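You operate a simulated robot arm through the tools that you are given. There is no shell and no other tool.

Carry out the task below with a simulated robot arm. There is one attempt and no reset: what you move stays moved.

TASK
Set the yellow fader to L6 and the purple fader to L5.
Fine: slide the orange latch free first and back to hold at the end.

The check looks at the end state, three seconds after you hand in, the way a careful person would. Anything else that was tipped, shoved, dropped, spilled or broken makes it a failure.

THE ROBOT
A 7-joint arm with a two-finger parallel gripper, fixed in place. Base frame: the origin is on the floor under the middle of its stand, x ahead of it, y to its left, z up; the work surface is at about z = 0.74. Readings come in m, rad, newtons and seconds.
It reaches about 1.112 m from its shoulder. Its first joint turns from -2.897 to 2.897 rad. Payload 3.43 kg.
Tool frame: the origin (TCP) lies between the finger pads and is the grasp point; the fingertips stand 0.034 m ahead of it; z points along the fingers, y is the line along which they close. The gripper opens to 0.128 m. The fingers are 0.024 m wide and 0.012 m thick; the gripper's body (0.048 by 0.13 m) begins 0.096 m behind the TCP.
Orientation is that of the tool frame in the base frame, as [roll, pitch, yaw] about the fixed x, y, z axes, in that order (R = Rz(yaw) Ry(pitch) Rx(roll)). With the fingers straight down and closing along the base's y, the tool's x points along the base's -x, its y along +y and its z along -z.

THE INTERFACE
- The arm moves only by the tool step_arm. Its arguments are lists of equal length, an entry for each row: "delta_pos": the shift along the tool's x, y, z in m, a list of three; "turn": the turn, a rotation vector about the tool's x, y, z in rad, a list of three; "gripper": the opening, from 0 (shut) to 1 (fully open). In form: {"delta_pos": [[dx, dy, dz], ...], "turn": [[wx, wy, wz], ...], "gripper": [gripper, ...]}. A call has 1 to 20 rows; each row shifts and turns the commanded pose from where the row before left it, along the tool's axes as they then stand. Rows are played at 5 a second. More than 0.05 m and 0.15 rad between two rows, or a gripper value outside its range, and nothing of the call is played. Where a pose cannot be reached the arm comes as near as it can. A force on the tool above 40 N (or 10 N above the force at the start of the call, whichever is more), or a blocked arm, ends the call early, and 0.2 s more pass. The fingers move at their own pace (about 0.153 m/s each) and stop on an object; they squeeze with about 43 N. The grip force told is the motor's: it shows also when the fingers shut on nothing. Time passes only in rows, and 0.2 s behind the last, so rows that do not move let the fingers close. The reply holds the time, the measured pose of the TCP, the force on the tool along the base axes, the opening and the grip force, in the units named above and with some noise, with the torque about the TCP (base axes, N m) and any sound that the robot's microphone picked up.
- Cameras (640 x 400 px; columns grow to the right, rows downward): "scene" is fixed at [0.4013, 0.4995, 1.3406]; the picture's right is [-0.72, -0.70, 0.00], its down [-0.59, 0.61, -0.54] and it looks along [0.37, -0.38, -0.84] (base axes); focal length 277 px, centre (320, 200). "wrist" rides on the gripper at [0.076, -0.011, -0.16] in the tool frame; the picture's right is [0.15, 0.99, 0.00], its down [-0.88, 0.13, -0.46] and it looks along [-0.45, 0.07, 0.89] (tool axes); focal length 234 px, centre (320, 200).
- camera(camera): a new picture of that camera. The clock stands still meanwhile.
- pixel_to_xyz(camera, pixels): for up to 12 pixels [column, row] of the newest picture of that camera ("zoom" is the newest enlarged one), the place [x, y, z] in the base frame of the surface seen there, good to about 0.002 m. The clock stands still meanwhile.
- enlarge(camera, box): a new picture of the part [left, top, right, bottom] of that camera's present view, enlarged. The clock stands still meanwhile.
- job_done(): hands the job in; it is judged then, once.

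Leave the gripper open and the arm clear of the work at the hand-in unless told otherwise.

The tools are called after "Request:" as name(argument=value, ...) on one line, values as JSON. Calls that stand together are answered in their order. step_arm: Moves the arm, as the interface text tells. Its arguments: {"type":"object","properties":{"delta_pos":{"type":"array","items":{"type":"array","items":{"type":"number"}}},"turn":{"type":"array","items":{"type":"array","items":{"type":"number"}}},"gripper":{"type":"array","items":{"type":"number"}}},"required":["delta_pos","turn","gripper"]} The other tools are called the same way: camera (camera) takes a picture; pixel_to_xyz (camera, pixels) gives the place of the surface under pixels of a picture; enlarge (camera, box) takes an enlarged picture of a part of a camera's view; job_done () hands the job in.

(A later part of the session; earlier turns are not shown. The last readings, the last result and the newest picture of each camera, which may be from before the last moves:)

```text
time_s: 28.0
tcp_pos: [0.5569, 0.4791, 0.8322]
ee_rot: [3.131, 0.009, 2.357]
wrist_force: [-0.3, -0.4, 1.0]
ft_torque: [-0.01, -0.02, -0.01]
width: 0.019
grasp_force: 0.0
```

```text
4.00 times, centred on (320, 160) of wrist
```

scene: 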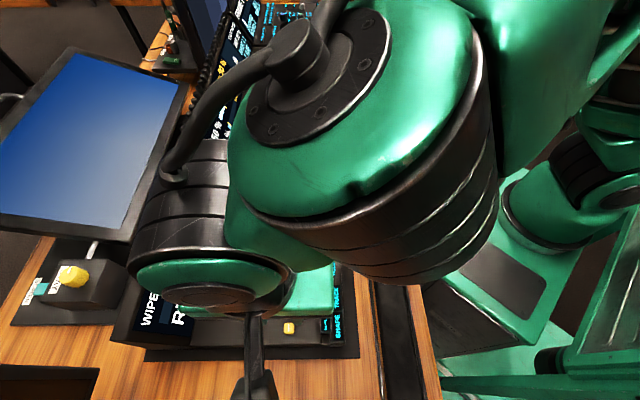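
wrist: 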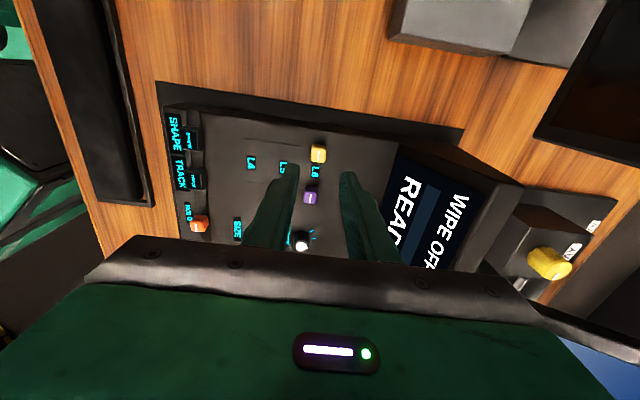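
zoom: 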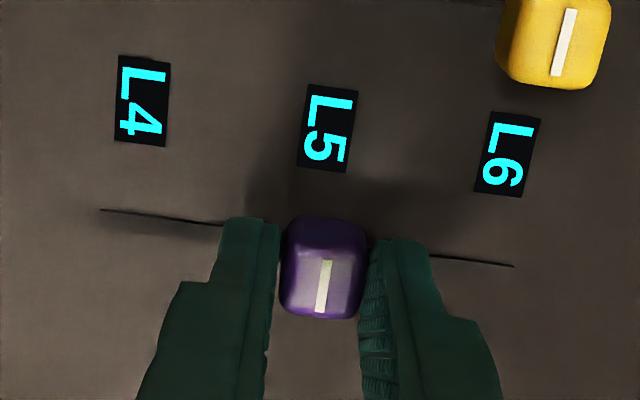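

TCP u=0.7326, target 0.7312. I move −1.4 mm and close lightly so the cap centres.

Request:
step_arm(delta_pos=[[0, -0.0014, 0], [0, 0, 0], [0, 0, 0], [0, 0, 0]], turn=[[0, 0, 0], [0, 0, 0], [0, 0, 0], [0, 0, 0]], gripper=[0.15, 0.12, 0.12, 0.12])

Request:
step_arm(delta_pos=[[0, 0, 0]], turn=[[0, 0, 0]], gripper=[0.12])

```text
time_s: 29.0
tcp_pos: [0.5561, 0.478, 0.8332]
ee_rot: [3.132, 0.011, 2.356]
wrist_force: [-0.4, 0.1, -0.2]
ft_torque: [-0.03, 0.1, 0.0]
width: 0.0166
grasp_force: 45.8
```

```text
time_s: 29.4
tcp_pos: [0.5573, 0.479, 0.8334]
ee_rot: [3.133, 0.008, 2.358]
wrist_force: [0.2, 0.0, -1.0]
ft_torque: [-0.01, 0.08, -0.05]
width: 0.0167
grasp_force: 45.1
```

Readings scatter by about 1 mm (u = 0.7312 and 0.7328). I take a few more still readings to average.

Request:
step_arm(delta_pos=[[0, 0, 0]], turn=[[0, 0, 0]], gripper=[0.12])

Request:
step_arm(delta_pos=[[0, 0, 0]], turn=[[0, 0, 0]], gripper=[0.12])

Request:
step_arm(delta_pos=[[0, 0, 0]], turn=[[0, 0, 0]], gripper=[0.12])

Request:
enlarge(camera="wrist", box=[240, 110, 400, 210])

```text
time_s: 29.8
tcp_pos: [0.5564, 0.4784, 0.8341]
ee_rot: [3.132, 0.007, 2.356]
wrist_force: [-1.7, 0.8, -0.9]
ft_torque: [-0.08, 0.08, -0.01]
width: 0.0166
grasp_force: 45.0
```

```text
time_s: 30.2
tcp_pos: [0.5568, 0.4777, 0.8335]
ee_rot: [3.132, 0.009, 2.356]
wrist_force: [-0.9, 1.1, -0.4]
ft_torque: [-0.04, 0.08, -0.02]
width: 0.0167
grasp_force: 45.0
```

```text
time_s: 30.6
tcp_pos: [0.5558, 0.4777, 0.8338]
ee_rot: [3.13, 0.009, 2.356]
wrist_force: [-0.4, 1.6, -0.9]
ft_torque: [-0.04, 0.04, 0.0]
width: 0.0168
grasp_force: 45.0
```

```text
4.00 times, centred on (320, 160) of wrist
```

zoom: 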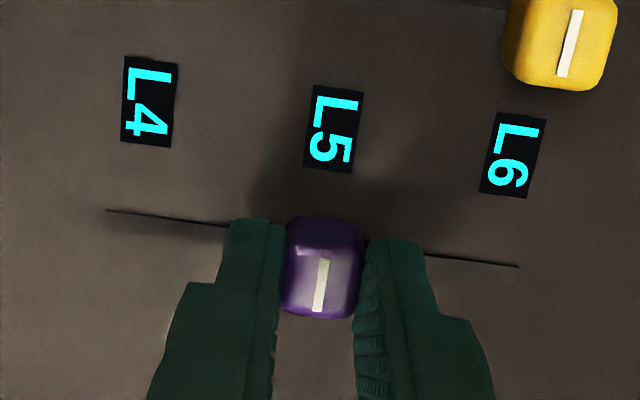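

The average is u≈0.7316, against L5≈0.7313. I measure from this picture as well: purple line (322,285), L5 label centre (333,130), slot ends (107,211) and (517,266), L4 (148,101), L6 (512,155).

Request:
pixel_to_xyz(camera="zoom", pixels=[[322, 285], [333, 130], [107, 211], [517, 266], [148, 101], [512, 155], [569, 43], [323, 265], [320, 305]])

```text
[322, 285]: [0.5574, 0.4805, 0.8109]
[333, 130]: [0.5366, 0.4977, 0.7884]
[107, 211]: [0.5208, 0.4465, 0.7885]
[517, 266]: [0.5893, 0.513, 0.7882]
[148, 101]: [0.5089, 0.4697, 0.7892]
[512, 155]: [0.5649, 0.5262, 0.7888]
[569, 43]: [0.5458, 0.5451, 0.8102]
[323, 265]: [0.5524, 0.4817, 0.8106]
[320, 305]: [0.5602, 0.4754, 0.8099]
```

Purple's mark averages u≈0.732 while L5 and the slot midpoint are ≈0.7316: it's on L5. I open the gripper and raise.

Request:
step_arm(delta_pos=[[0, 0, 0], [0, 0, 0], [0, 0, 0], [0, 0, -0.02], [0, 0, -0.025], [0, 0, -0.03], [0, 0, 0]], turn=[[0, 0, 0], [0, 0, 0], [0, 0, 0], [0, 0, 0], [0, 0, 0], [0, 0, 0], [0, 0, 0]], gripper=[0.15, 0.2, 0.28, 0.28, 0.28, 0.28, 0.28])

Request:
enlarge(camera="wrist", box=[240, 110, 400, 210])

Request:
pixel_to_xyz(camera="zoom", pixels=[[320, 200], [320, 100]])

```text
time_s: 32.2
tcp_pos: [0.5554, 0.4781, 0.908]
ee_rot: [3.133, 0.009, 2.355]
wrist_force: [-0.4, -0.7, 0.4]
ft_torque: [-0.03, 0.02, 0.04]
width: 0.0357
grasp_force: 0.0
```

```text
4.00 times, centred on (320, 160) of wrist
```

zoom: 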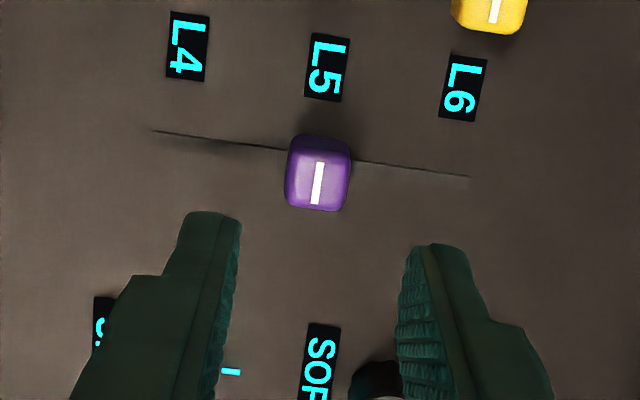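

```text
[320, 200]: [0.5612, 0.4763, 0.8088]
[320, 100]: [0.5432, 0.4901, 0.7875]
```

Purple sits on L5, yellow on L6. Now back to the latch (u≈0.625, v≈−0.119): raise to z≈0.95, move over it, and turn back −90°.

Request:
step_arm(delta_pos=[[0, 0, -0.025], [0, 0, -0.025], [-0.0215, -0.0353, 0], [-0.0215, -0.0353, 0], [-0.0215, -0.0353, 0], [0, 0, 0], [0, 0, 0], [0, 0, 0], [0, 0, 0], [0, 0, 0], [0, 0, 0], [0, 0, 0], [0, 0, 0], [0, 0, 0], [0, 0, 0], [0, 0, 0], [0, 0, 0], [0, 0, 0]], turn=[[0, 0, 0], [0, 0, 0], [0, 0, 0], [0, 0, 0], [0, 0, 0], [0, 0, -0.1428], [0, 0, -0.1428], [0, 0, -0.1428], [0, 0, -0.1428], [0, 0, -0.1428], [0, 0, -0.1428], [0, 0, -0.1428], [0, 0, -0.1428], [0, 0, -0.1428], [0, 0, -0.1428], [0, 0, -0.1428], [0, 0, 0], [0, 0, 0]], gripper=[0.28, 0.28, 0.28, 0.28, 0.28, 0.28, 0.28, 0.28, 0.28, 0.28, 0.28, 0.28, 0.28, 0.28, 0.28, 0.28, 0.28, 0.28])

Request:
camera(camera="wrist")

Request:
enlarge(camera="wrist", box=[240, 110, 400, 210])

```text
time_s: 36.0
tcp_pos: [0.5258, 0.3569, 0.9584]
ee_rot: [-3.133, 0.008, -2.358]
wrist_force: [0.4, 0.0, 0.5]
ft_torque: [0.04, 0.02, -0.04]
width: 0.0358
grasp_force: 0.1
```

```text
taken
```

wrist: 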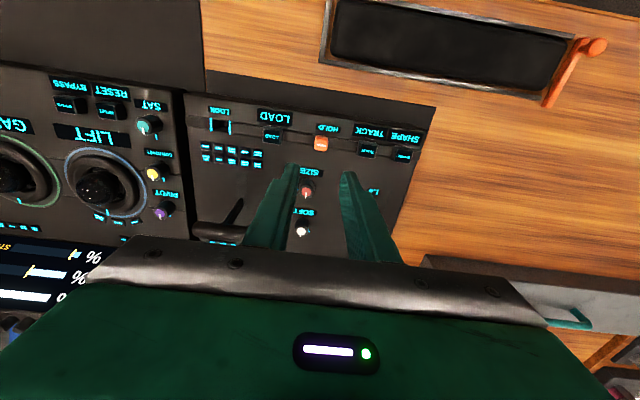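

```text
4.00 times, centred on (320, 160) of wrist
```

zoom: 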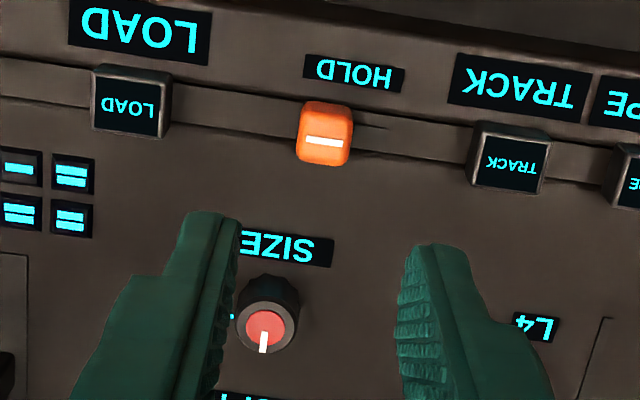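

The TCP is right over the latch (u=0.624, v=−0.119), the cap still at the free end. I descend to z≈0.87 then check.

Request:
step_arm(delta_pos=[[0, 0, 0.03], [0, 0, 0.03], [0, 0, 0.028], [0, 0, 0]], turn=[[0, 0, 0], [0, 0, 0], [0, 0, 0], [0, 0, 0]], gripper=[0.28, 0.28, 0.28, 0.28])

Request:
enlarge(camera="wrist", box=[240, 110, 400, 210])

```text
time_s: 37.0
tcp_pos: [0.5266, 0.3571, 0.8685]
ee_rot: [-3.133, 0.01, -2.355]
wrist_force: [0.3, -0.4, -0.1]
ft_torque: [0.01, 0.01, 0.01]
width: 0.036
grasp_force: 0.0
```

```text
4.00 times, centred on (320, 160) of wrist
```

zoom: 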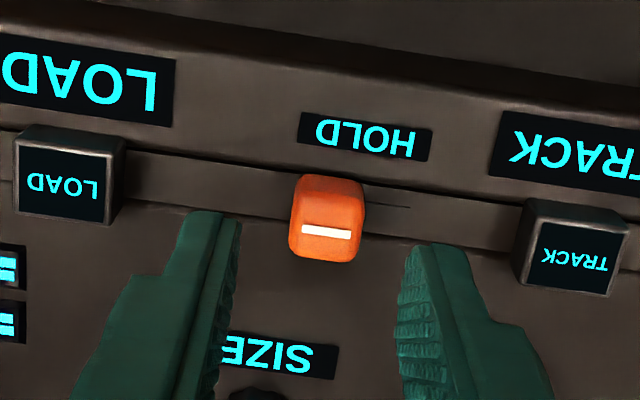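

Aligned. I descend the remaining 0.037 m around the latch and close to the cage width.

Request:
step_arm(delta_pos=[[0, 0, 0.013], [0, 0, 0.012], [0, 0, 0.012], [0, 0, 0], [0, 0, 0], [0, 0, 0]], turn=[[0, 0, 0], [0, 0, 0], [0, 0, 0], [0, 0, 0], [0, 0, 0], [0, 0, 0]], gripper=[0.28, 0.28, 0.28, 0.28, 0.15, 0.15])

Request:
enlarge(camera="wrist", box=[240, 110, 400, 210])

```text
time_s: 38.4
tcp_pos: [0.5257, 0.3573, 0.8328]
ee_rot: [-3.133, 0.009, -2.357]
wrist_force: [-1.6, 1.3, -0.5]
ft_torque: [0.04, 0.05, -0.01]
width: 0.0202
grasp_force: 0.9
```

```text
4.00 times, centred on (320, 160) of wrist
```

zoom: 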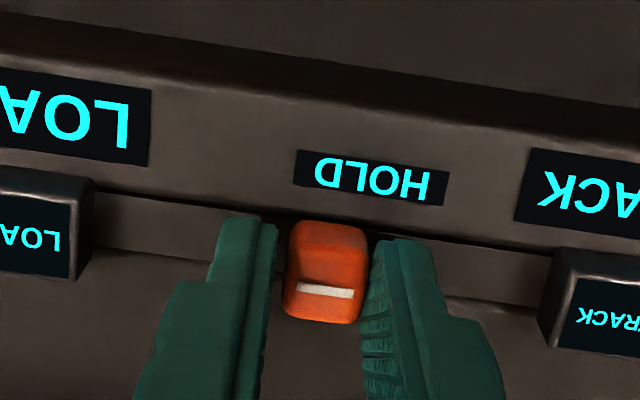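

Caged. I slide the latch back toward HOLD (tool +y) 13 mm, then check.

Request:
step_arm(delta_pos=[[0, 0.003, 0], [0, 0.003, 0], [0, 0.003, 0], [0, 0.003, 0], [0, 0.002, 0], [0, 0, 0]], turn=[[0, 0, 0], [0, 0, 0], [0, 0, 0], [0, 0, 0], [0, 0, 0], [0, 0, 0]], gripper=[0.15, 0.15, 0.15, 0.15, 0.15, 0.15])

Request:
enlarge(camera="wrist", box=[240, 110, 400, 210])

```text
time_s: 39.8
tcp_pos: [0.5187, 0.3675, 0.8323]
ee_rot: [-3.132, 0.01, -2.356]
wrist_force: [-1.5, 0.5, -0.2]
ft_torque: [0.02, 0.04, 0.01]
width: 0.0198
grasp_force: 0.6
```

```text
4.00 times, centred on (320, 160) of wrist
```

zoom: 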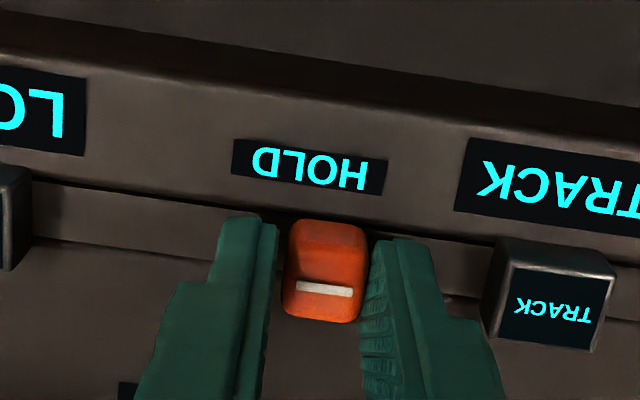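

Nearly back to the original picture (HOLD label at (310,165) now versus (307,165) before). I push on in 1 mm steps until I feel the end stop.

Request:
step_arm(delta_pos=[[0, 0.001, 0], [0, 0.001, 0], [0, 0, 0]], turn=[[0, 0, 0], [0, 0, 0], [0, 0, 0]], gripper=[0.15, 0.15, 0.15])

Request:
enlarge(camera="wrist", box=[240, 110, 400, 210])

```text
time_s: 40.6
tcp_pos: [0.5164, 0.3686, 0.8335]
ee_rot: [-3.134, 0.008, -2.355]
wrist_force: [0.3, 0.9, 0.7]
ft_torque: [0.02, -0.01, -0.01]
width: 0.0192
grasp_force: 0.1
```

```text
4.00 times, centred on (320, 160) of wrist
```

zoom: 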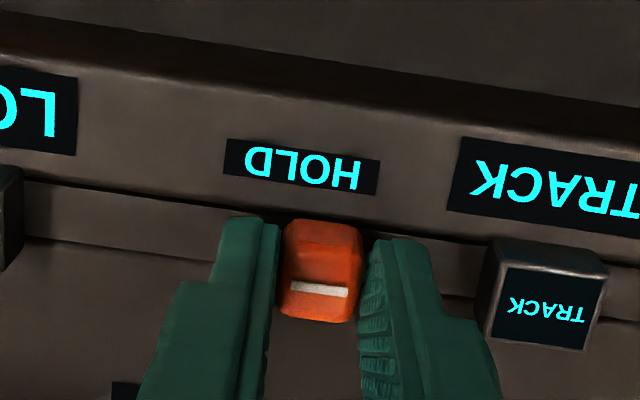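

TCP v=−0.1045, still no reaction. Another 1.5 mm to seat it at the stop.

Request:
step_arm(delta_pos=[[0, 0.0008, 0], [0, 0.0008, 0], [0, 0, 0]], turn=[[0, 0, 0], [0, 0, 0], [0, 0, 0]], gripper=[0.15, 0.15, 0.15])

Request:
enlarge(camera="wrist", box=[240, 110, 400, 210])

```text
time_s: 41.4
tcp_pos: [0.5148, 0.3699, 0.8321]
ee_rot: [-3.132, 0.009, -2.356]
wrist_force: [1.0, -1.6, -0.8]
ft_torque: [-0.06, 0.01, 0.0]
width: 0.0202
grasp_force: 1.4
```

```text
4.00 times, centred on (320, 160) of wrist
```

zoom: 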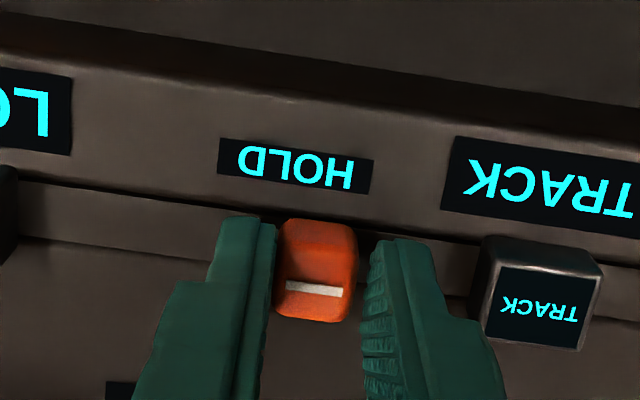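

A small reaction (≈2 N toward LOAD) and the cap now rests against the pushing finger: the latch is at its HOLD stop (cap v≈−0.104, as at the start). I back off 1.5 mm, open a little, and raise.

Request:
step_arm(delta_pos=[[0, -0.0012, 0], [0, 0, 0], [0, 0, -0.02], [0, 0, -0.025], [0, 0, -0.03], [0, 0, -0.03], [0, 0, 0]], turn=[[0, 0, 0], [0, 0, 0], [0, 0, 0], [0, 0, 0], [0, 0, 0], [0, 0, 0], [0, 0, 0]], gripper=[0.2, 0.23, 0.23, 0.23, 0.23, 0.23, 0.28])

Request:
camera(camera="wrist")

Request:
enlarge(camera="wrist", box=[240, 100, 432, 220])

```text
time_s: 43.0
tcp_pos: [0.5152, 0.3676, 0.9378]
ee_rot: [-3.133, 0.009, -2.356]
wrist_force: [0.1, 1.4, -0.3]
ft_torque: [0.02, 0.03, 0.03]
width: 0.0357
grasp_force: 0.1
```

```text
taken
```

wrist: 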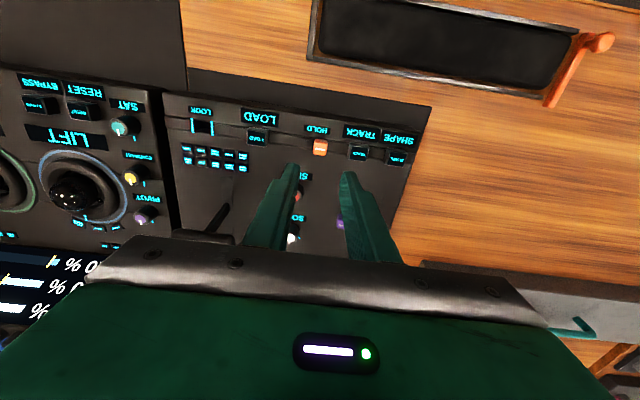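

```text
3.33 times, centred on (336, 160) of wrist
```

zoom: 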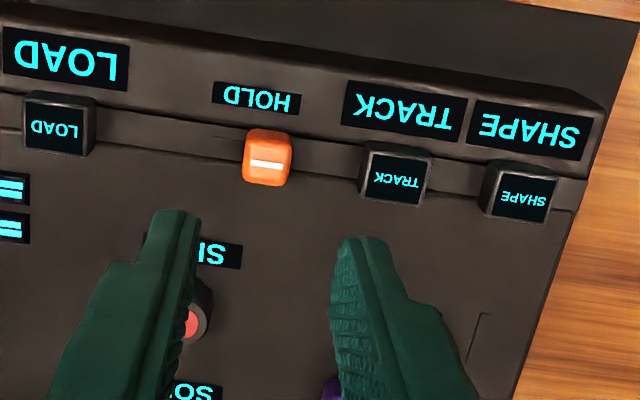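

The latch is back at HOLD with its slot visible toward LOAD. I now raise, retreat to near the starting pose with the gripper open, and then inspect everything with the scene camera.

Request:
step_arm(delta_pos=[[0, 0, -0.04], [0, 0, -0.04], [0, 0, -0.04], [0.0362, -0.014, -0.007], [0.0362, -0.014, -0.007], [0.0362, -0.014, -0.007], [0.0362, -0.014, -0.007], [0, 0, 0], [0, 0, 0], [0, 0, 0], [0, 0, 0], [0, 0, 0], [0, 0, 0], [0, 0, 0], [0, 0, 0]], turn=[[0, 0, 0], [0, 0, 0], [0, 0, 0], [0, 0, 0], [0, 0, 0], [0, 0, 0], [0, 0, 0], [0, 0, 0.131], [0, 0, 0.131], [0, 0, 0.131], [0, 0, 0.131], [0, 0, 0.131], [0, 0, 0.131], [0, 0, 0], [0, 0, 0]], gripper=[0.28, 0.28, 0.28, 0.5, 0.8, 1, 1, 1, 1, 1, 1, 1, 1, 1, 1])

Request:
camera(camera="scene")

Request:
enlarge(camera="scene", box=[225, 280, 321, 340])

Request:
pixel_to_xyz(camera="zoom", pixels=[[148, 228], [292, 226], [435, 224], [290, 108], [150, 325], [466, 128]])

Request:
enlarge(camera="scene", box=[290, 235, 354, 275])

```text
time_s: 46.2
tcp_pos: [0.4499, 0.2264, 1.0846]
ee_rot: [3.141, 0.011, 3.139]
wrist_force: [-0.2, -0.4, 0.7]
ft_torque: [0.0, -0.01, 0.02]
width: 0.1282
grasp_force: 0.0
```

```text
taken
```

scene: 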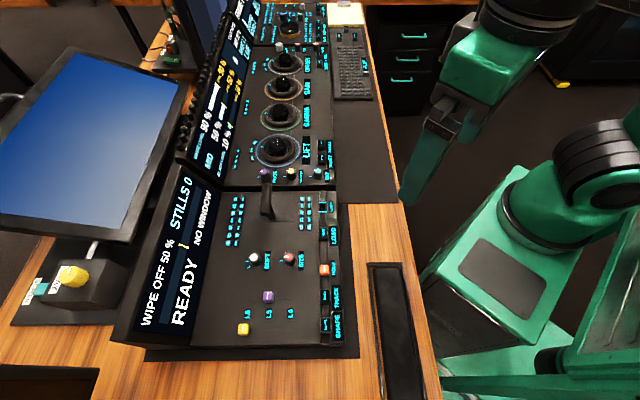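

```text
6.67 times, centred on (273, 310) of scene
```

zoom: 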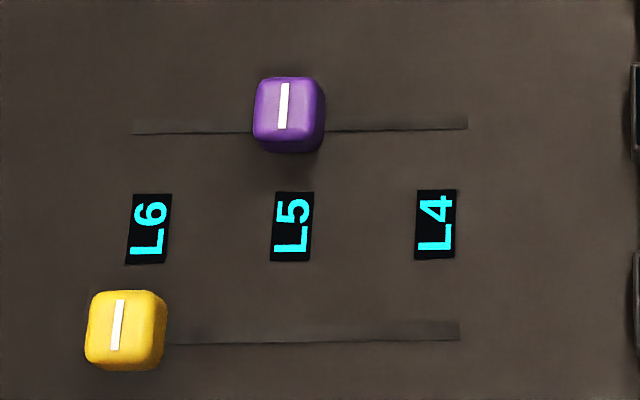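

```text
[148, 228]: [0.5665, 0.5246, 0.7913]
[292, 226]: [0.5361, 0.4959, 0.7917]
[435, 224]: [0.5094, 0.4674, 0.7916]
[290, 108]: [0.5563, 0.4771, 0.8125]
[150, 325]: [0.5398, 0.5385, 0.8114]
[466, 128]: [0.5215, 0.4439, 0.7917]
```

```text
10.00 times, centred on (322, 255) of scene
```

zoom: 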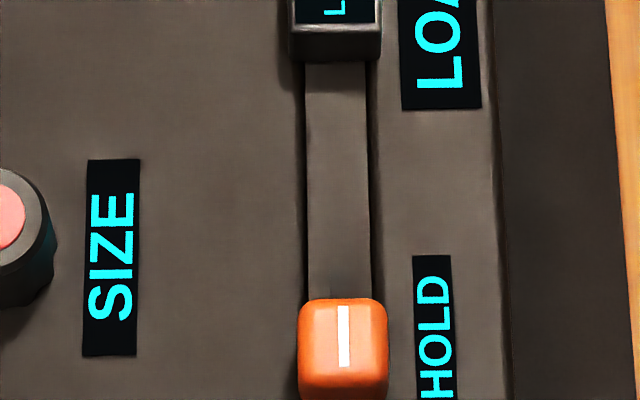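

Yellow stands at L6 and the latch picture is identical to the start. Purple looks very near L5; I'll zoom more strongly to measure any offset between its line and the L5 label.

Request:
enlarge(camera="scene", box=[245, 286, 293, 316])

Request:
pixel_to_xyz(camera="zoom", pixels=[[300, 132], [306, 90], [294, 170], [317, 370], [260, 130], [340, 130], [50, 195], [590, 180]])

Request:
enlarge(camera="wrist", box=[340, 120, 500, 220])

```text
13.33 times, centred on (269, 301) of scene
```

zoom: 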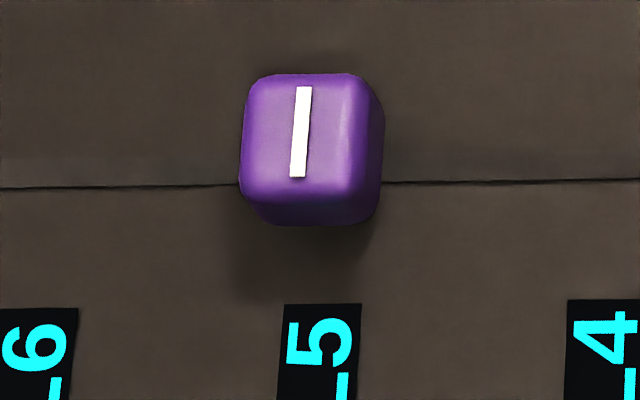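

```text
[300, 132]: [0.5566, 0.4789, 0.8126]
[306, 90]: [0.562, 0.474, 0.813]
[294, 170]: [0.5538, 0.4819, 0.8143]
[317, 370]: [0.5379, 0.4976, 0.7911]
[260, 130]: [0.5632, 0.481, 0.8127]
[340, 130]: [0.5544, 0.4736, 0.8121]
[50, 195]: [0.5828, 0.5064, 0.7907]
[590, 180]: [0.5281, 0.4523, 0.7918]
```

```text
4.00 times, centred on (420, 170) of wrist
```

zoom: 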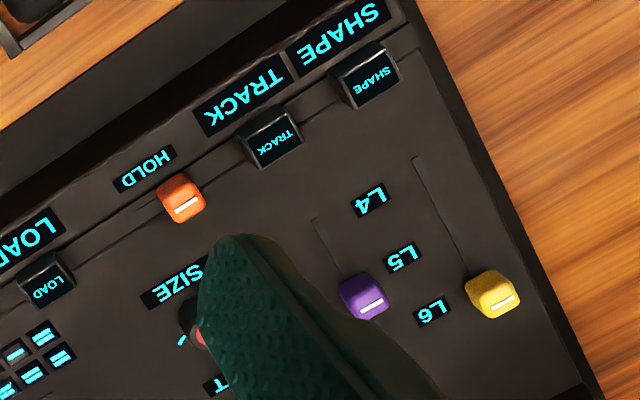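

Working through the geometry in both cameras, purple sits about 1.3 mm from L5's centre toward L6. That is small, but I can trim it properly: free the latch again, nudge purple, and return the latch to HOLD. I first go back over the latch.

Request:
step_arm(delta_pos=[[-0.0132, 0.0284, 0.0252], [-0.0132, 0.0284, 0.0252], [-0.0132, 0.0284, 0.0252], [-0.0132, 0.0284, 0.0252], [-0.0132, 0.0284, 0.0252], [0, 0, 0], [0, 0, 0], [0, 0, 0], [0, 0, 0], [0, 0, 0], [0, 0, 0], [0, 0, 0], [0, 0, 0]], turn=[[0, 0, 0], [0, 0, 0], [0, 0, 0], [0, 0, 0], [0, 0, 0], [0, 0, -0.131], [0, 0, -0.131], [0, 0, -0.131], [0, 0, -0.131], [0, 0, -0.131], [0, 0, -0.131], [0, 0, 0], [0, 0, 0]], gripper=[1, 1, 1, 1, 0.6, 0.28, 0.28, 0.28, 0.28, 0.28, 0.28, 0.28, 0.28])

Request:
enlarge(camera="wrist", box=[240, 110, 400, 210])

```text
time_s: 49.0
tcp_pos: [0.5185, 0.3686, 0.96]
ee_rot: [-3.133, 0.009, -2.357]
wrist_force: [-0.4, -0.5, 0.4]
ft_torque: [-0.05, 0.03, -0.02]
width: 0.0357
grasp_force: 0.0
```

```text
4.00 times, centred on (320, 160) of wrist
```

zoom: 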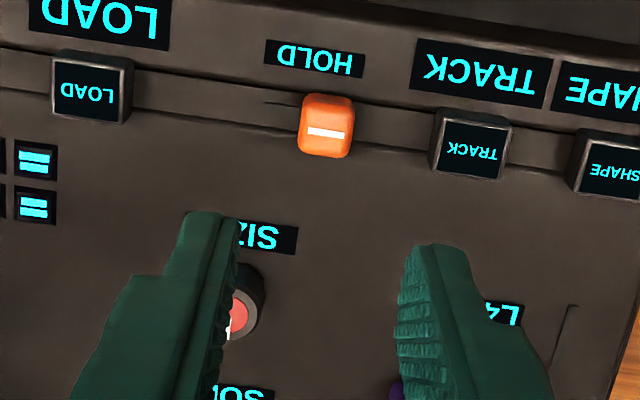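

The TCP is at u=0.627, v=−0.106 over the latch. Small correction and descend to z≈0.87, then around the cap at z≈0.832.

Request:
step_arm(delta_pos=[[0.002, 0.001, 0], [0, 0, 0.03], [0, 0, 0.03], [0, 0, 0.03], [0, 0, 0]], turn=[[0, 0, 0], [0, 0, 0], [0, 0, 0], [0, 0, 0], [0, 0, 0]], gripper=[0.28, 0.28, 0.28, 0.28, 0.28])

Request:
enlarge(camera="wrist", box=[240, 110, 400, 210])

```text
time_s: 50.2
tcp_pos: [0.5168, 0.3682, 0.8703]
ee_rot: [-3.132, 0.008, -2.356]
wrist_force: [0.7, 0.6, 0.0]
ft_torque: [0.0, 0.0, 0.0]
width: 0.0359
grasp_force: 0.1
```

```text
4.00 times, centred on (320, 160) of wrist
```

zoom: 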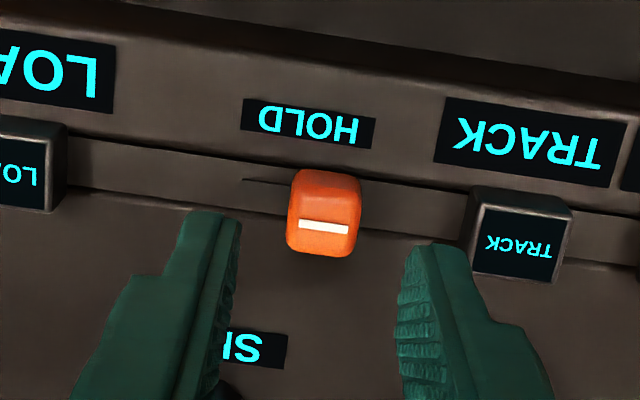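

Aligned. I lower the last 0.038 m and cage the latch at 19 mm.

Request:
step_arm(delta_pos=[[0, 0, 0.013], [0, 0, 0.013], [0, 0, 0.012], [0, 0, 0], [0, 0, 0], [0, 0, 0]], turn=[[0, 0, 0], [0, 0, 0], [0, 0, 0], [0, 0, 0], [0, 0, 0], [0, 0, 0]], gripper=[0.28, 0.28, 0.28, 0.28, 0.15, 0.15])

Request:
enlarge(camera="wrist", box=[240, 110, 400, 210])

```text
time_s: 51.6
tcp_pos: [0.5162, 0.3681, 0.8317]
ee_rot: [-3.133, 0.007, -2.357]
wrist_force: [-0.4, 0.4, 0.3]
ft_torque: [0.02, 0.01, -0.01]
width: 0.019
grasp_force: 0.0
```

```text
4.00 times, centred on (320, 160) of wrist
```

zoom: 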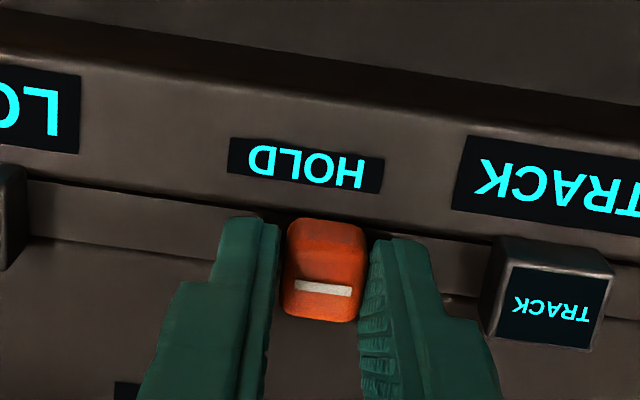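

The latch is caged as before. I slide it free toward LOAD: 13 mm, then small steps to the stop.

Request:
step_arm(delta_pos=[[0, -0.003, 0], [0, -0.003, 0], [0, -0.003, 0], [0, -0.003, 0], [0, -0.002, 0], [0, -0.001, 0], [0, 0, 0]], turn=[[0, 0, 0], [0, 0, 0], [0, 0, 0], [0, 0, 0], [0, 0, 0], [0, 0, 0], [0, 0, 0]], gripper=[0.15, 0.15, 0.15, 0.15, 0.15, 0.15, 0.15])

Request:
step_arm(delta_pos=[[0, -0.001, 0], [0, -0.001, 0], [0, 0, 0]], turn=[[0, 0, 0], [0, 0, 0], [0, 0, 0]], gripper=[0.15, 0.15, 0.15])

Request:
enlarge(camera="wrist", box=[240, 110, 400, 210])

```text
time_s: 53.2
tcp_pos: [0.5285, 0.3585, 0.8322]
ee_rot: [-3.132, 0.008, -2.354]
wrist_force: [-1.3, 1.3, 0.3]
ft_torque: [0.04, 0.06, 0.06]
width: 0.0202
grasp_force: 1.3
```

```text
time_s: 54.0
tcp_pos: [0.5303, 0.3562, 0.8318]
ee_rot: [-3.135, 0.01, -2.355]
wrist_force: [-3.0, 5.1, -1.0]
ft_torque: [0.15, 0.1, -0.03]
width: 0.0228
grasp_force: 2.9
```

```text
4.00 times, centred on (320, 160) of wrist
```

zoom: 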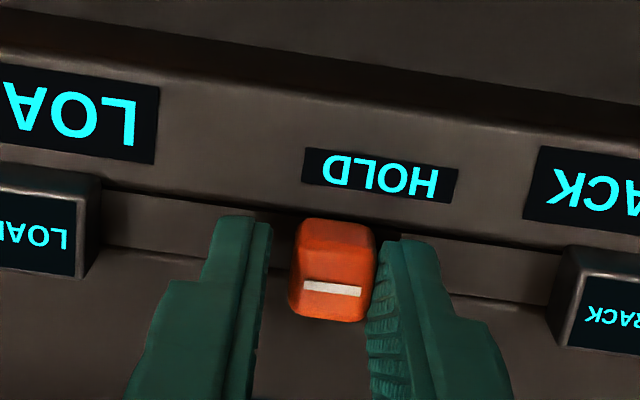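

At the free stop again (≈6 N). I back off, open, raise to z≈0.95, move over purple and turn +90°.

Request:
step_arm(delta_pos=[[0, 0.002, 0], [0, 0, 0], [0, 0, -0.03], [0, 0, -0.04], [0, 0, -0.05], [-0.0352, 0.022, 0], [-0.0352, 0.022, 0], [-0.0352, 0.022, 0], [0, 0, 0], [0, 0, 0], [0, 0, 0], [0, 0, 0], [0, 0, 0], [0, 0, 0], [0, 0, 0], [0, 0, 0], [0, 0, 0], [0, 0, 0], [0, 0, 0], [0, 0, 0]], turn=[[0, 0, 0], [0, 0, 0], [0, 0, 0], [0, 0, 0], [0, 0, 0], [0, 0, 0], [0, 0, 0], [0, 0, 0], [0, 0, 0.1428], [0, 0, 0.1428], [0, 0, 0.1428], [0, 0, 0.1428], [0, 0, 0.1428], [0, 0, 0.1428], [0, 0, 0.1428], [0, 0, 0.1428], [0, 0, 0.1428], [0, 0, 0.1428], [0, 0, 0.1428], [0, 0, 0]], gripper=[0.2, 0.25, 0.25, 0.25, 0.28, 0.28, 0.28, 0.28, 0.28, 0.28, 0.28, 0.28, 0.28, 0.28, 0.28, 0.28, 0.28, 0.28, 0.28, 0.28])

Request:
camera(camera="wrist")

Request:
enlarge(camera="wrist", box=[240, 110, 400, 210])

```text
time_s: 58.2
tcp_pos: [0.5537, 0.4784, 0.9541]
ee_rot: [3.132, 0.009, 2.354]
wrist_force: [0.1, -0.5, -0.9]
ft_torque: [0.03, -0.01, 0.02]
width: 0.0361
grasp_force: 0.0
```

```text
taken
```

wrist: 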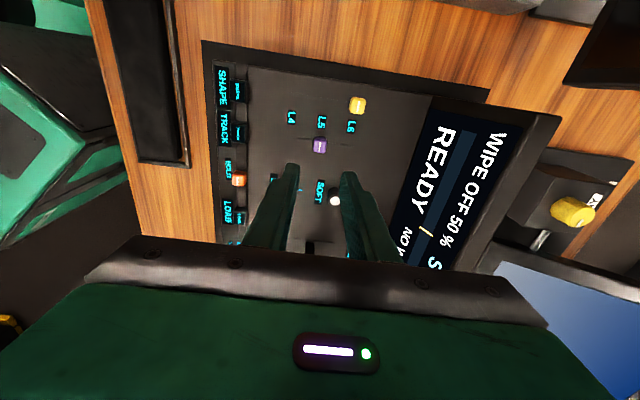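

```text
4.00 times, centred on (320, 160) of wrist
```

zoom: 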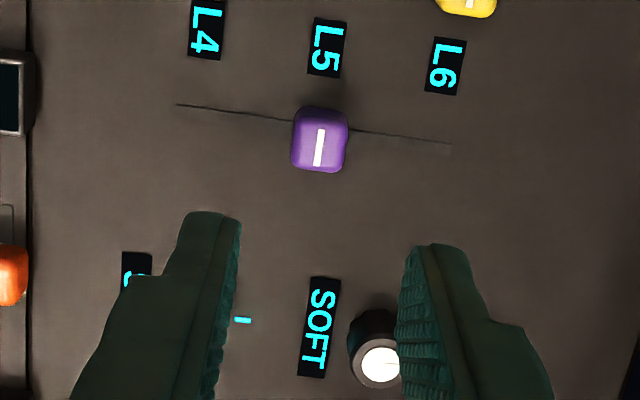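

Purple is right between the fingers (line at (320,150) zoom). I shift −1.5 mm in x, and lower first to z≈0.87.

Request:
step_arm(delta_pos=[[-0.0015, 0, 0], [0, 0, 0.03], [0, 0, 0.03], [0, 0, 0.025], [0, 0, 0]], turn=[[0, 0, 0], [0, 0, 0], [0, 0, 0], [0, 0, 0], [0, 0, 0]], gripper=[0.28, 0.28, 0.28, 0.28, 0.28])

Request:
enlarge(camera="wrist", box=[240, 110, 400, 210])

```text
time_s: 59.4
tcp_pos: [0.5563, 0.4785, 0.8666]
ee_rot: [3.131, 0.008, 2.356]
wrist_force: [-0.3, 0.3, -1.2]
ft_torque: [0.0, -0.03, 0.0]
width: 0.0357
grasp_force: 0.0
```

```text
4.00 times, centred on (320, 160) of wrist
```

zoom: 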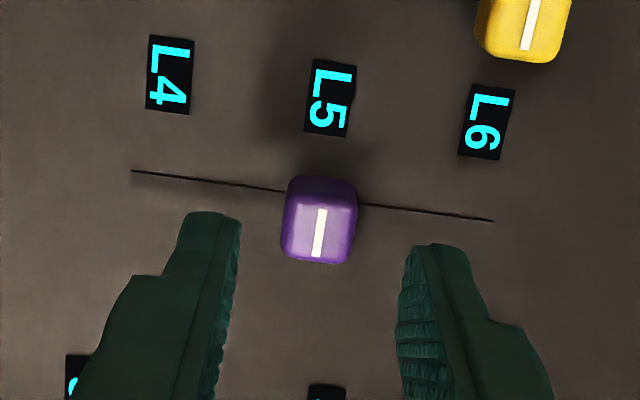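

From this view I compute purple ≈1.1 mm past L5 toward L6 (labels, slot midpoint and cap line all agree). I descend, cage, then grip and shift −1.2 mm.

Request:
step_arm(delta_pos=[[0, 0, 0.012], [0, 0, 0.012], [0, 0, 0.01], [0, 0, 0], [0, 0, 0], [0, 0, 0], [0, 0, 0]], turn=[[0, 0, 0], [0, 0, 0], [0, 0, 0], [0, 0, 0], [0, 0, 0], [0, 0, 0], [0, 0, 0]], gripper=[0.28, 0.28, 0.28, 0.28, 0.15, 0.12, 0.12])

Request:
enlarge(camera="wrist", box=[240, 110, 400, 210])

```text
time_s: 61.0
tcp_pos: [0.5562, 0.4777, 0.8323]
ee_rot: [3.132, 0.01, 2.357]
wrist_force: [-1.1, 0.0, -1.1]
ft_torque: [-0.04, 0.06, -0.03]
width: 0.0169
grasp_force: 44.8
```

```text
4.00 times, centred on (320, 160) of wrist
```

zoom: 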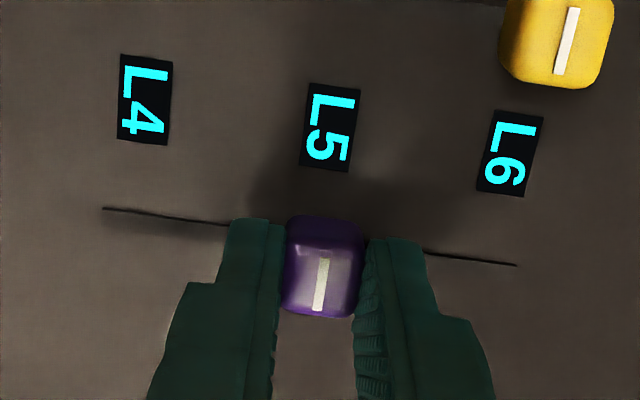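

Relative to the labels the grip is now ~1.8 mm past L5 (L5 label at (329.5,128); it should be near (338,129) when centred). I shift −1.8 mm along y while holding.

Request:
step_arm(delta_pos=[[0, -0.0009, 0], [0, -0.0009, 0], [0, 0, 0], [0, 0, 0]], turn=[[0, 0, 0], [0, 0, 0], [0, 0, 0], [0, 0, 0]], gripper=[0.12, 0.12, 0.12, 0.12])

Request:
enlarge(camera="wrist", box=[240, 110, 400, 210])

```text
time_s: 62.0
tcp_pos: [0.555, 0.4768, 0.8333]
ee_rot: [3.132, 0.008, 2.356]
wrist_force: [-0.8, -0.1, -3.5]
ft_torque: [-0.08, 0.06, -0.02]
width: 0.0169
grasp_force: 44.9
```

```text
4.00 times, centred on (320, 160) of wrist
```

zoom: 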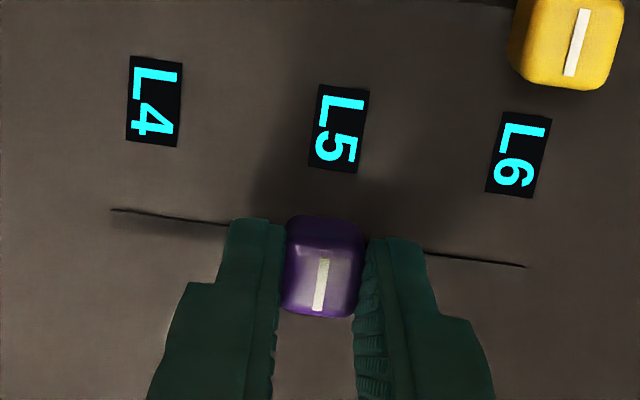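

The labels moved as intended (L5 now at (339,129)). I release, raise to z≈0.87 and check the alignment from above.

Request:
step_arm(delta_pos=[[0, 0, 0], [0, 0, 0], [0, 0, 0], [0, 0, -0.018], [0, 0, -0.018], [0, 0, 0]], turn=[[0, 0, 0], [0, 0, 0], [0, 0, 0], [0, 0, 0], [0, 0, 0], [0, 0, 0]], gripper=[0.15, 0.2, 0.28, 0.28, 0.28, 0.28])

Request:
enlarge(camera="wrist", box=[240, 110, 400, 210])

Request:
enlarge(camera="wrist", box=[288, 125, 352, 185])

```text
time_s: 63.4
tcp_pos: [0.5553, 0.477, 0.87]
ee_rot: [3.133, 0.011, 2.356]
wrist_force: [-0.8, -0.7, 0.7]
ft_torque: [0.01, 0.02, -0.01]
width: 0.0358
grasp_force: 0.1
```

```text
4.00 times, centred on (320, 160) of wrist
```

zoom: 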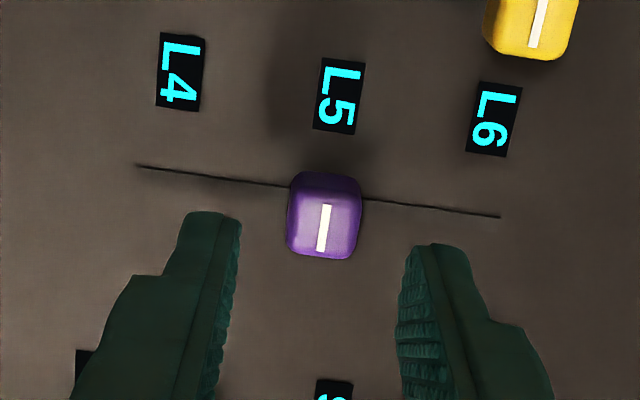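

```text
6.67 times, centred on (320, 155) of wrist
```

zoom: 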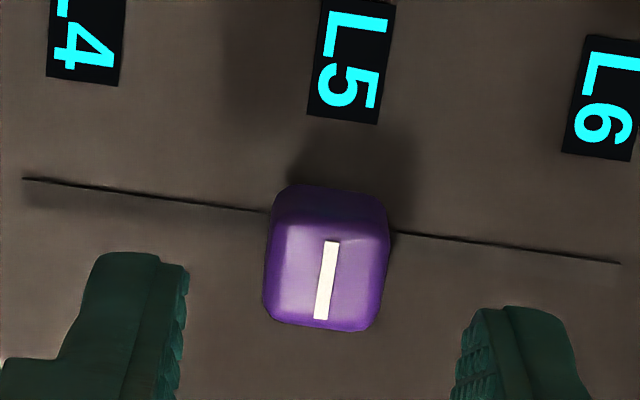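

By the same computation purple is now within ≈0.3 mm of L5. I raise to z≈0.95, go back over the latch (free end), and turn −90°.

Request:
step_arm(delta_pos=[[0, 0, -0.04], [0, 0, -0.045], [-0.0213, -0.035, 0], [-0.0213, -0.035, 0], [-0.0213, -0.035, 0], [0, 0, 0], [0, 0, 0], [0, 0, 0], [0, 0, 0], [0, 0, 0], [0, 0, 0], [0, 0, 0], [0, 0, 0], [0, 0, 0], [0, 0, 0], [0, 0, 0], [0, 0, 0], [0, 0, 0]], turn=[[0, 0, 0], [0, 0, 0], [0, 0, 0], [0, 0, 0], [0, 0, 0], [0, 0, -0.1428], [0, 0, -0.1428], [0, 0, -0.1428], [0, 0, -0.1428], [0, 0, -0.1428], [0, 0, -0.1428], [0, 0, -0.1428], [0, 0, -0.1428], [0, 0, -0.1428], [0, 0, -0.1428], [0, 0, -0.1428], [0, 0, 0], [0, 0, 0]], gripper=[0.28, 0.28, 0.28, 0.28, 0.28, 0.28, 0.28, 0.28, 0.28, 0.28, 0.28, 0.28, 0.28, 0.28, 0.28, 0.28, 0.28, 0.28])

Request:
enlarge(camera="wrist", box=[240, 110, 400, 210])

```text
time_s: 67.2
tcp_pos: [0.5234, 0.3556, 0.9527]
ee_rot: [-3.132, 0.009, -2.357]
wrist_force: [-0.6, 0.5, 0.0]
ft_torque: [-0.02, -0.03, -0.02]
width: 0.0356
grasp_force: 0.0
```

```text
4.00 times, centred on (320, 160) of wrist
```

zoom: 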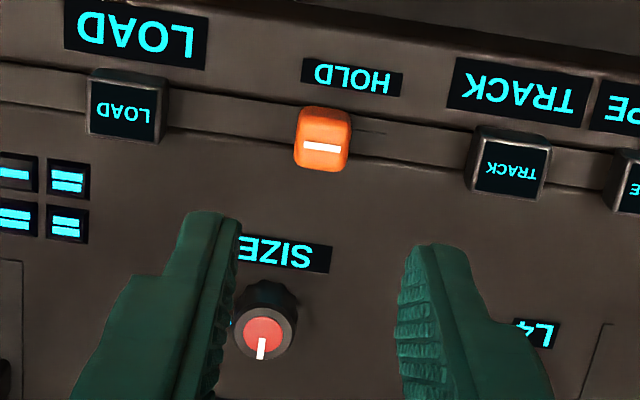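

Over the latch (u=0.6215, v=−0.1187). I correct 3 mm in u and descend to z≈0.87.

Request:
step_arm(delta_pos=[[-0.003, -0.0005, 0], [0, 0, 0.03], [0, 0, 0.03], [0, 0, 0.022], [0, 0, 0]], turn=[[0, 0, 0], [0, 0, 0], [0, 0, 0], [0, 0, 0], [0, 0, 0]], gripper=[0.28, 0.28, 0.28, 0.28, 0.28])

Request:
enlarge(camera="wrist", box=[240, 110, 400, 210])

```text
time_s: 68.4
tcp_pos: [0.5274, 0.3593, 0.871]
ee_rot: [-3.133, 0.009, -2.357]
wrist_force: [0.5, 0.5, -0.5]
ft_torque: [-0.03, 0.03, 0.02]
width: 0.036
grasp_force: 0.1
```

```text
4.00 times, centred on (320, 160) of wrist
```

zoom: 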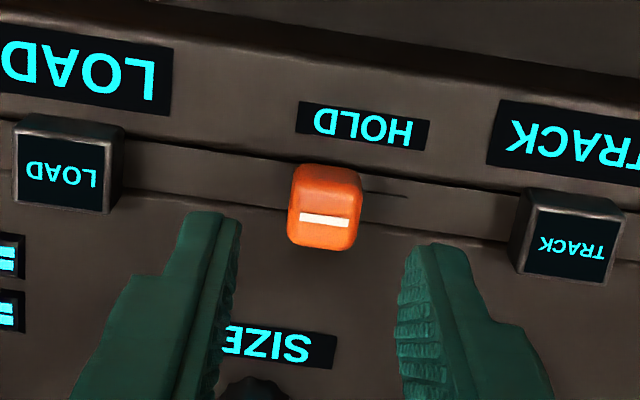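

Aligned with the cap between the fingers. I lower 0.038 m and cage the latch.

Request:
step_arm(delta_pos=[[0, 0, 0.013], [0, 0, 0.013], [0, 0, 0.012], [0, 0, 0], [0, 0, 0], [0, 0, 0]], turn=[[0, 0, 0], [0, 0, 0], [0, 0, 0], [0, 0, 0], [0, 0, 0], [0, 0, 0]], gripper=[0.28, 0.28, 0.28, 0.28, 0.15, 0.15])

Request:
enlarge(camera="wrist", box=[240, 110, 400, 210])

```text
time_s: 69.8
tcp_pos: [0.5283, 0.3589, 0.8336]
ee_rot: [-3.134, 0.008, -2.357]
wrist_force: [-0.5, 0.5, -0.8]
ft_torque: [0.0, 0.02, -0.02]
width: 0.0197
grasp_force: 0.5
```

```text
4.00 times, centred on (320, 160) of wrist
```

zoom: 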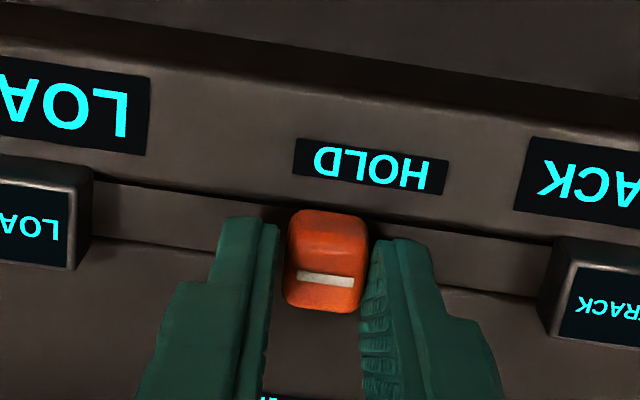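

Caged. I slide it back toward HOLD: 14 mm, then small steps to the stop.

Request:
step_arm(delta_pos=[[0, 0.003, 0], [0, 0.003, 0], [0, 0.003, 0], [0, 0.003, 0], [0, 0.002, 0], [0, 0.001, 0], [0, 0, 0]], turn=[[0, 0, 0], [0, 0, 0], [0, 0, 0], [0, 0, 0], [0, 0, 0], [0, 0, 0], [0, 0, 0]], gripper=[0.15, 0.15, 0.15, 0.15, 0.15, 0.15, 0.15])

Request:
step_arm(delta_pos=[[0, 0.001, 0], [0, 0.001, 0], [0, 0, 0]], turn=[[0, 0, 0], [0, 0, 0], [0, 0, 0]], gripper=[0.15, 0.15, 0.15])

Request:
enlarge(camera="wrist", box=[240, 110, 400, 210])

```text
time_s: 71.4
tcp_pos: [0.5191, 0.3697, 0.8329]
ee_rot: [-3.133, 0.008, -2.355]
wrist_force: [-0.7, -0.2, 0.6]
ft_torque: [-0.01, -0.01, 0.03]
width: 0.0193
grasp_force: 0.0
```

```text
time_s: 72.2
tcp_pos: [0.5175, 0.3703, 0.8342]
ee_rot: [-3.13, 0.01, -2.356]
wrist_force: [-0.3, -0.3, 0.6]
ft_torque: [-0.04, -0.02, -0.01]
width: 0.0199
grasp_force: 0.5
```

```text
4.00 times, centred on (320, 160) of wrist
```

zoom: 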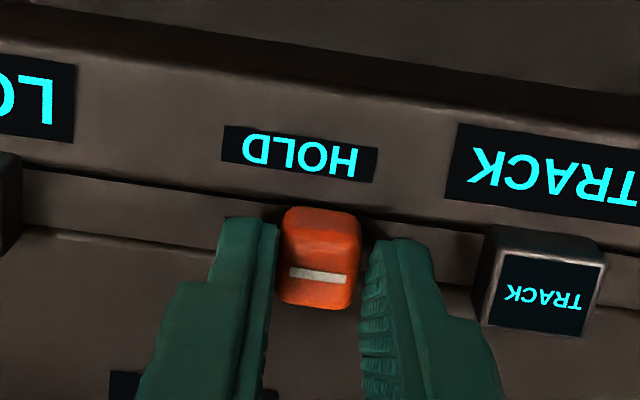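

Almost seated; no firm reaction yet. I push 1.6 mm more to reach the stop.

Request:
step_arm(delta_pos=[[0, 0.0008, 0], [0, 0.0008, 0], [0, 0, 0]], turn=[[0, 0, 0], [0, 0, 0], [0, 0, 0]], gripper=[0.15, 0.15, 0.15])

Request:
enlarge(camera="wrist", box=[240, 110, 400, 210])

```text
time_s: 73.0
tcp_pos: [0.5159, 0.3717, 0.8344]
ee_rot: [-3.133, 0.009, -2.355]
wrist_force: [4.5, -1.7, 0.9]
ft_torque: [-0.02, -0.13, 0.04]
width: 0.0218
grasp_force: 2.6
```

```text
4.00 times, centred on (320, 160) of wrist
```

zoom: 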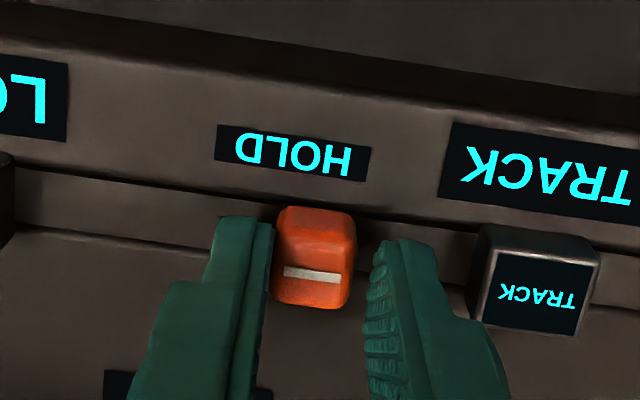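

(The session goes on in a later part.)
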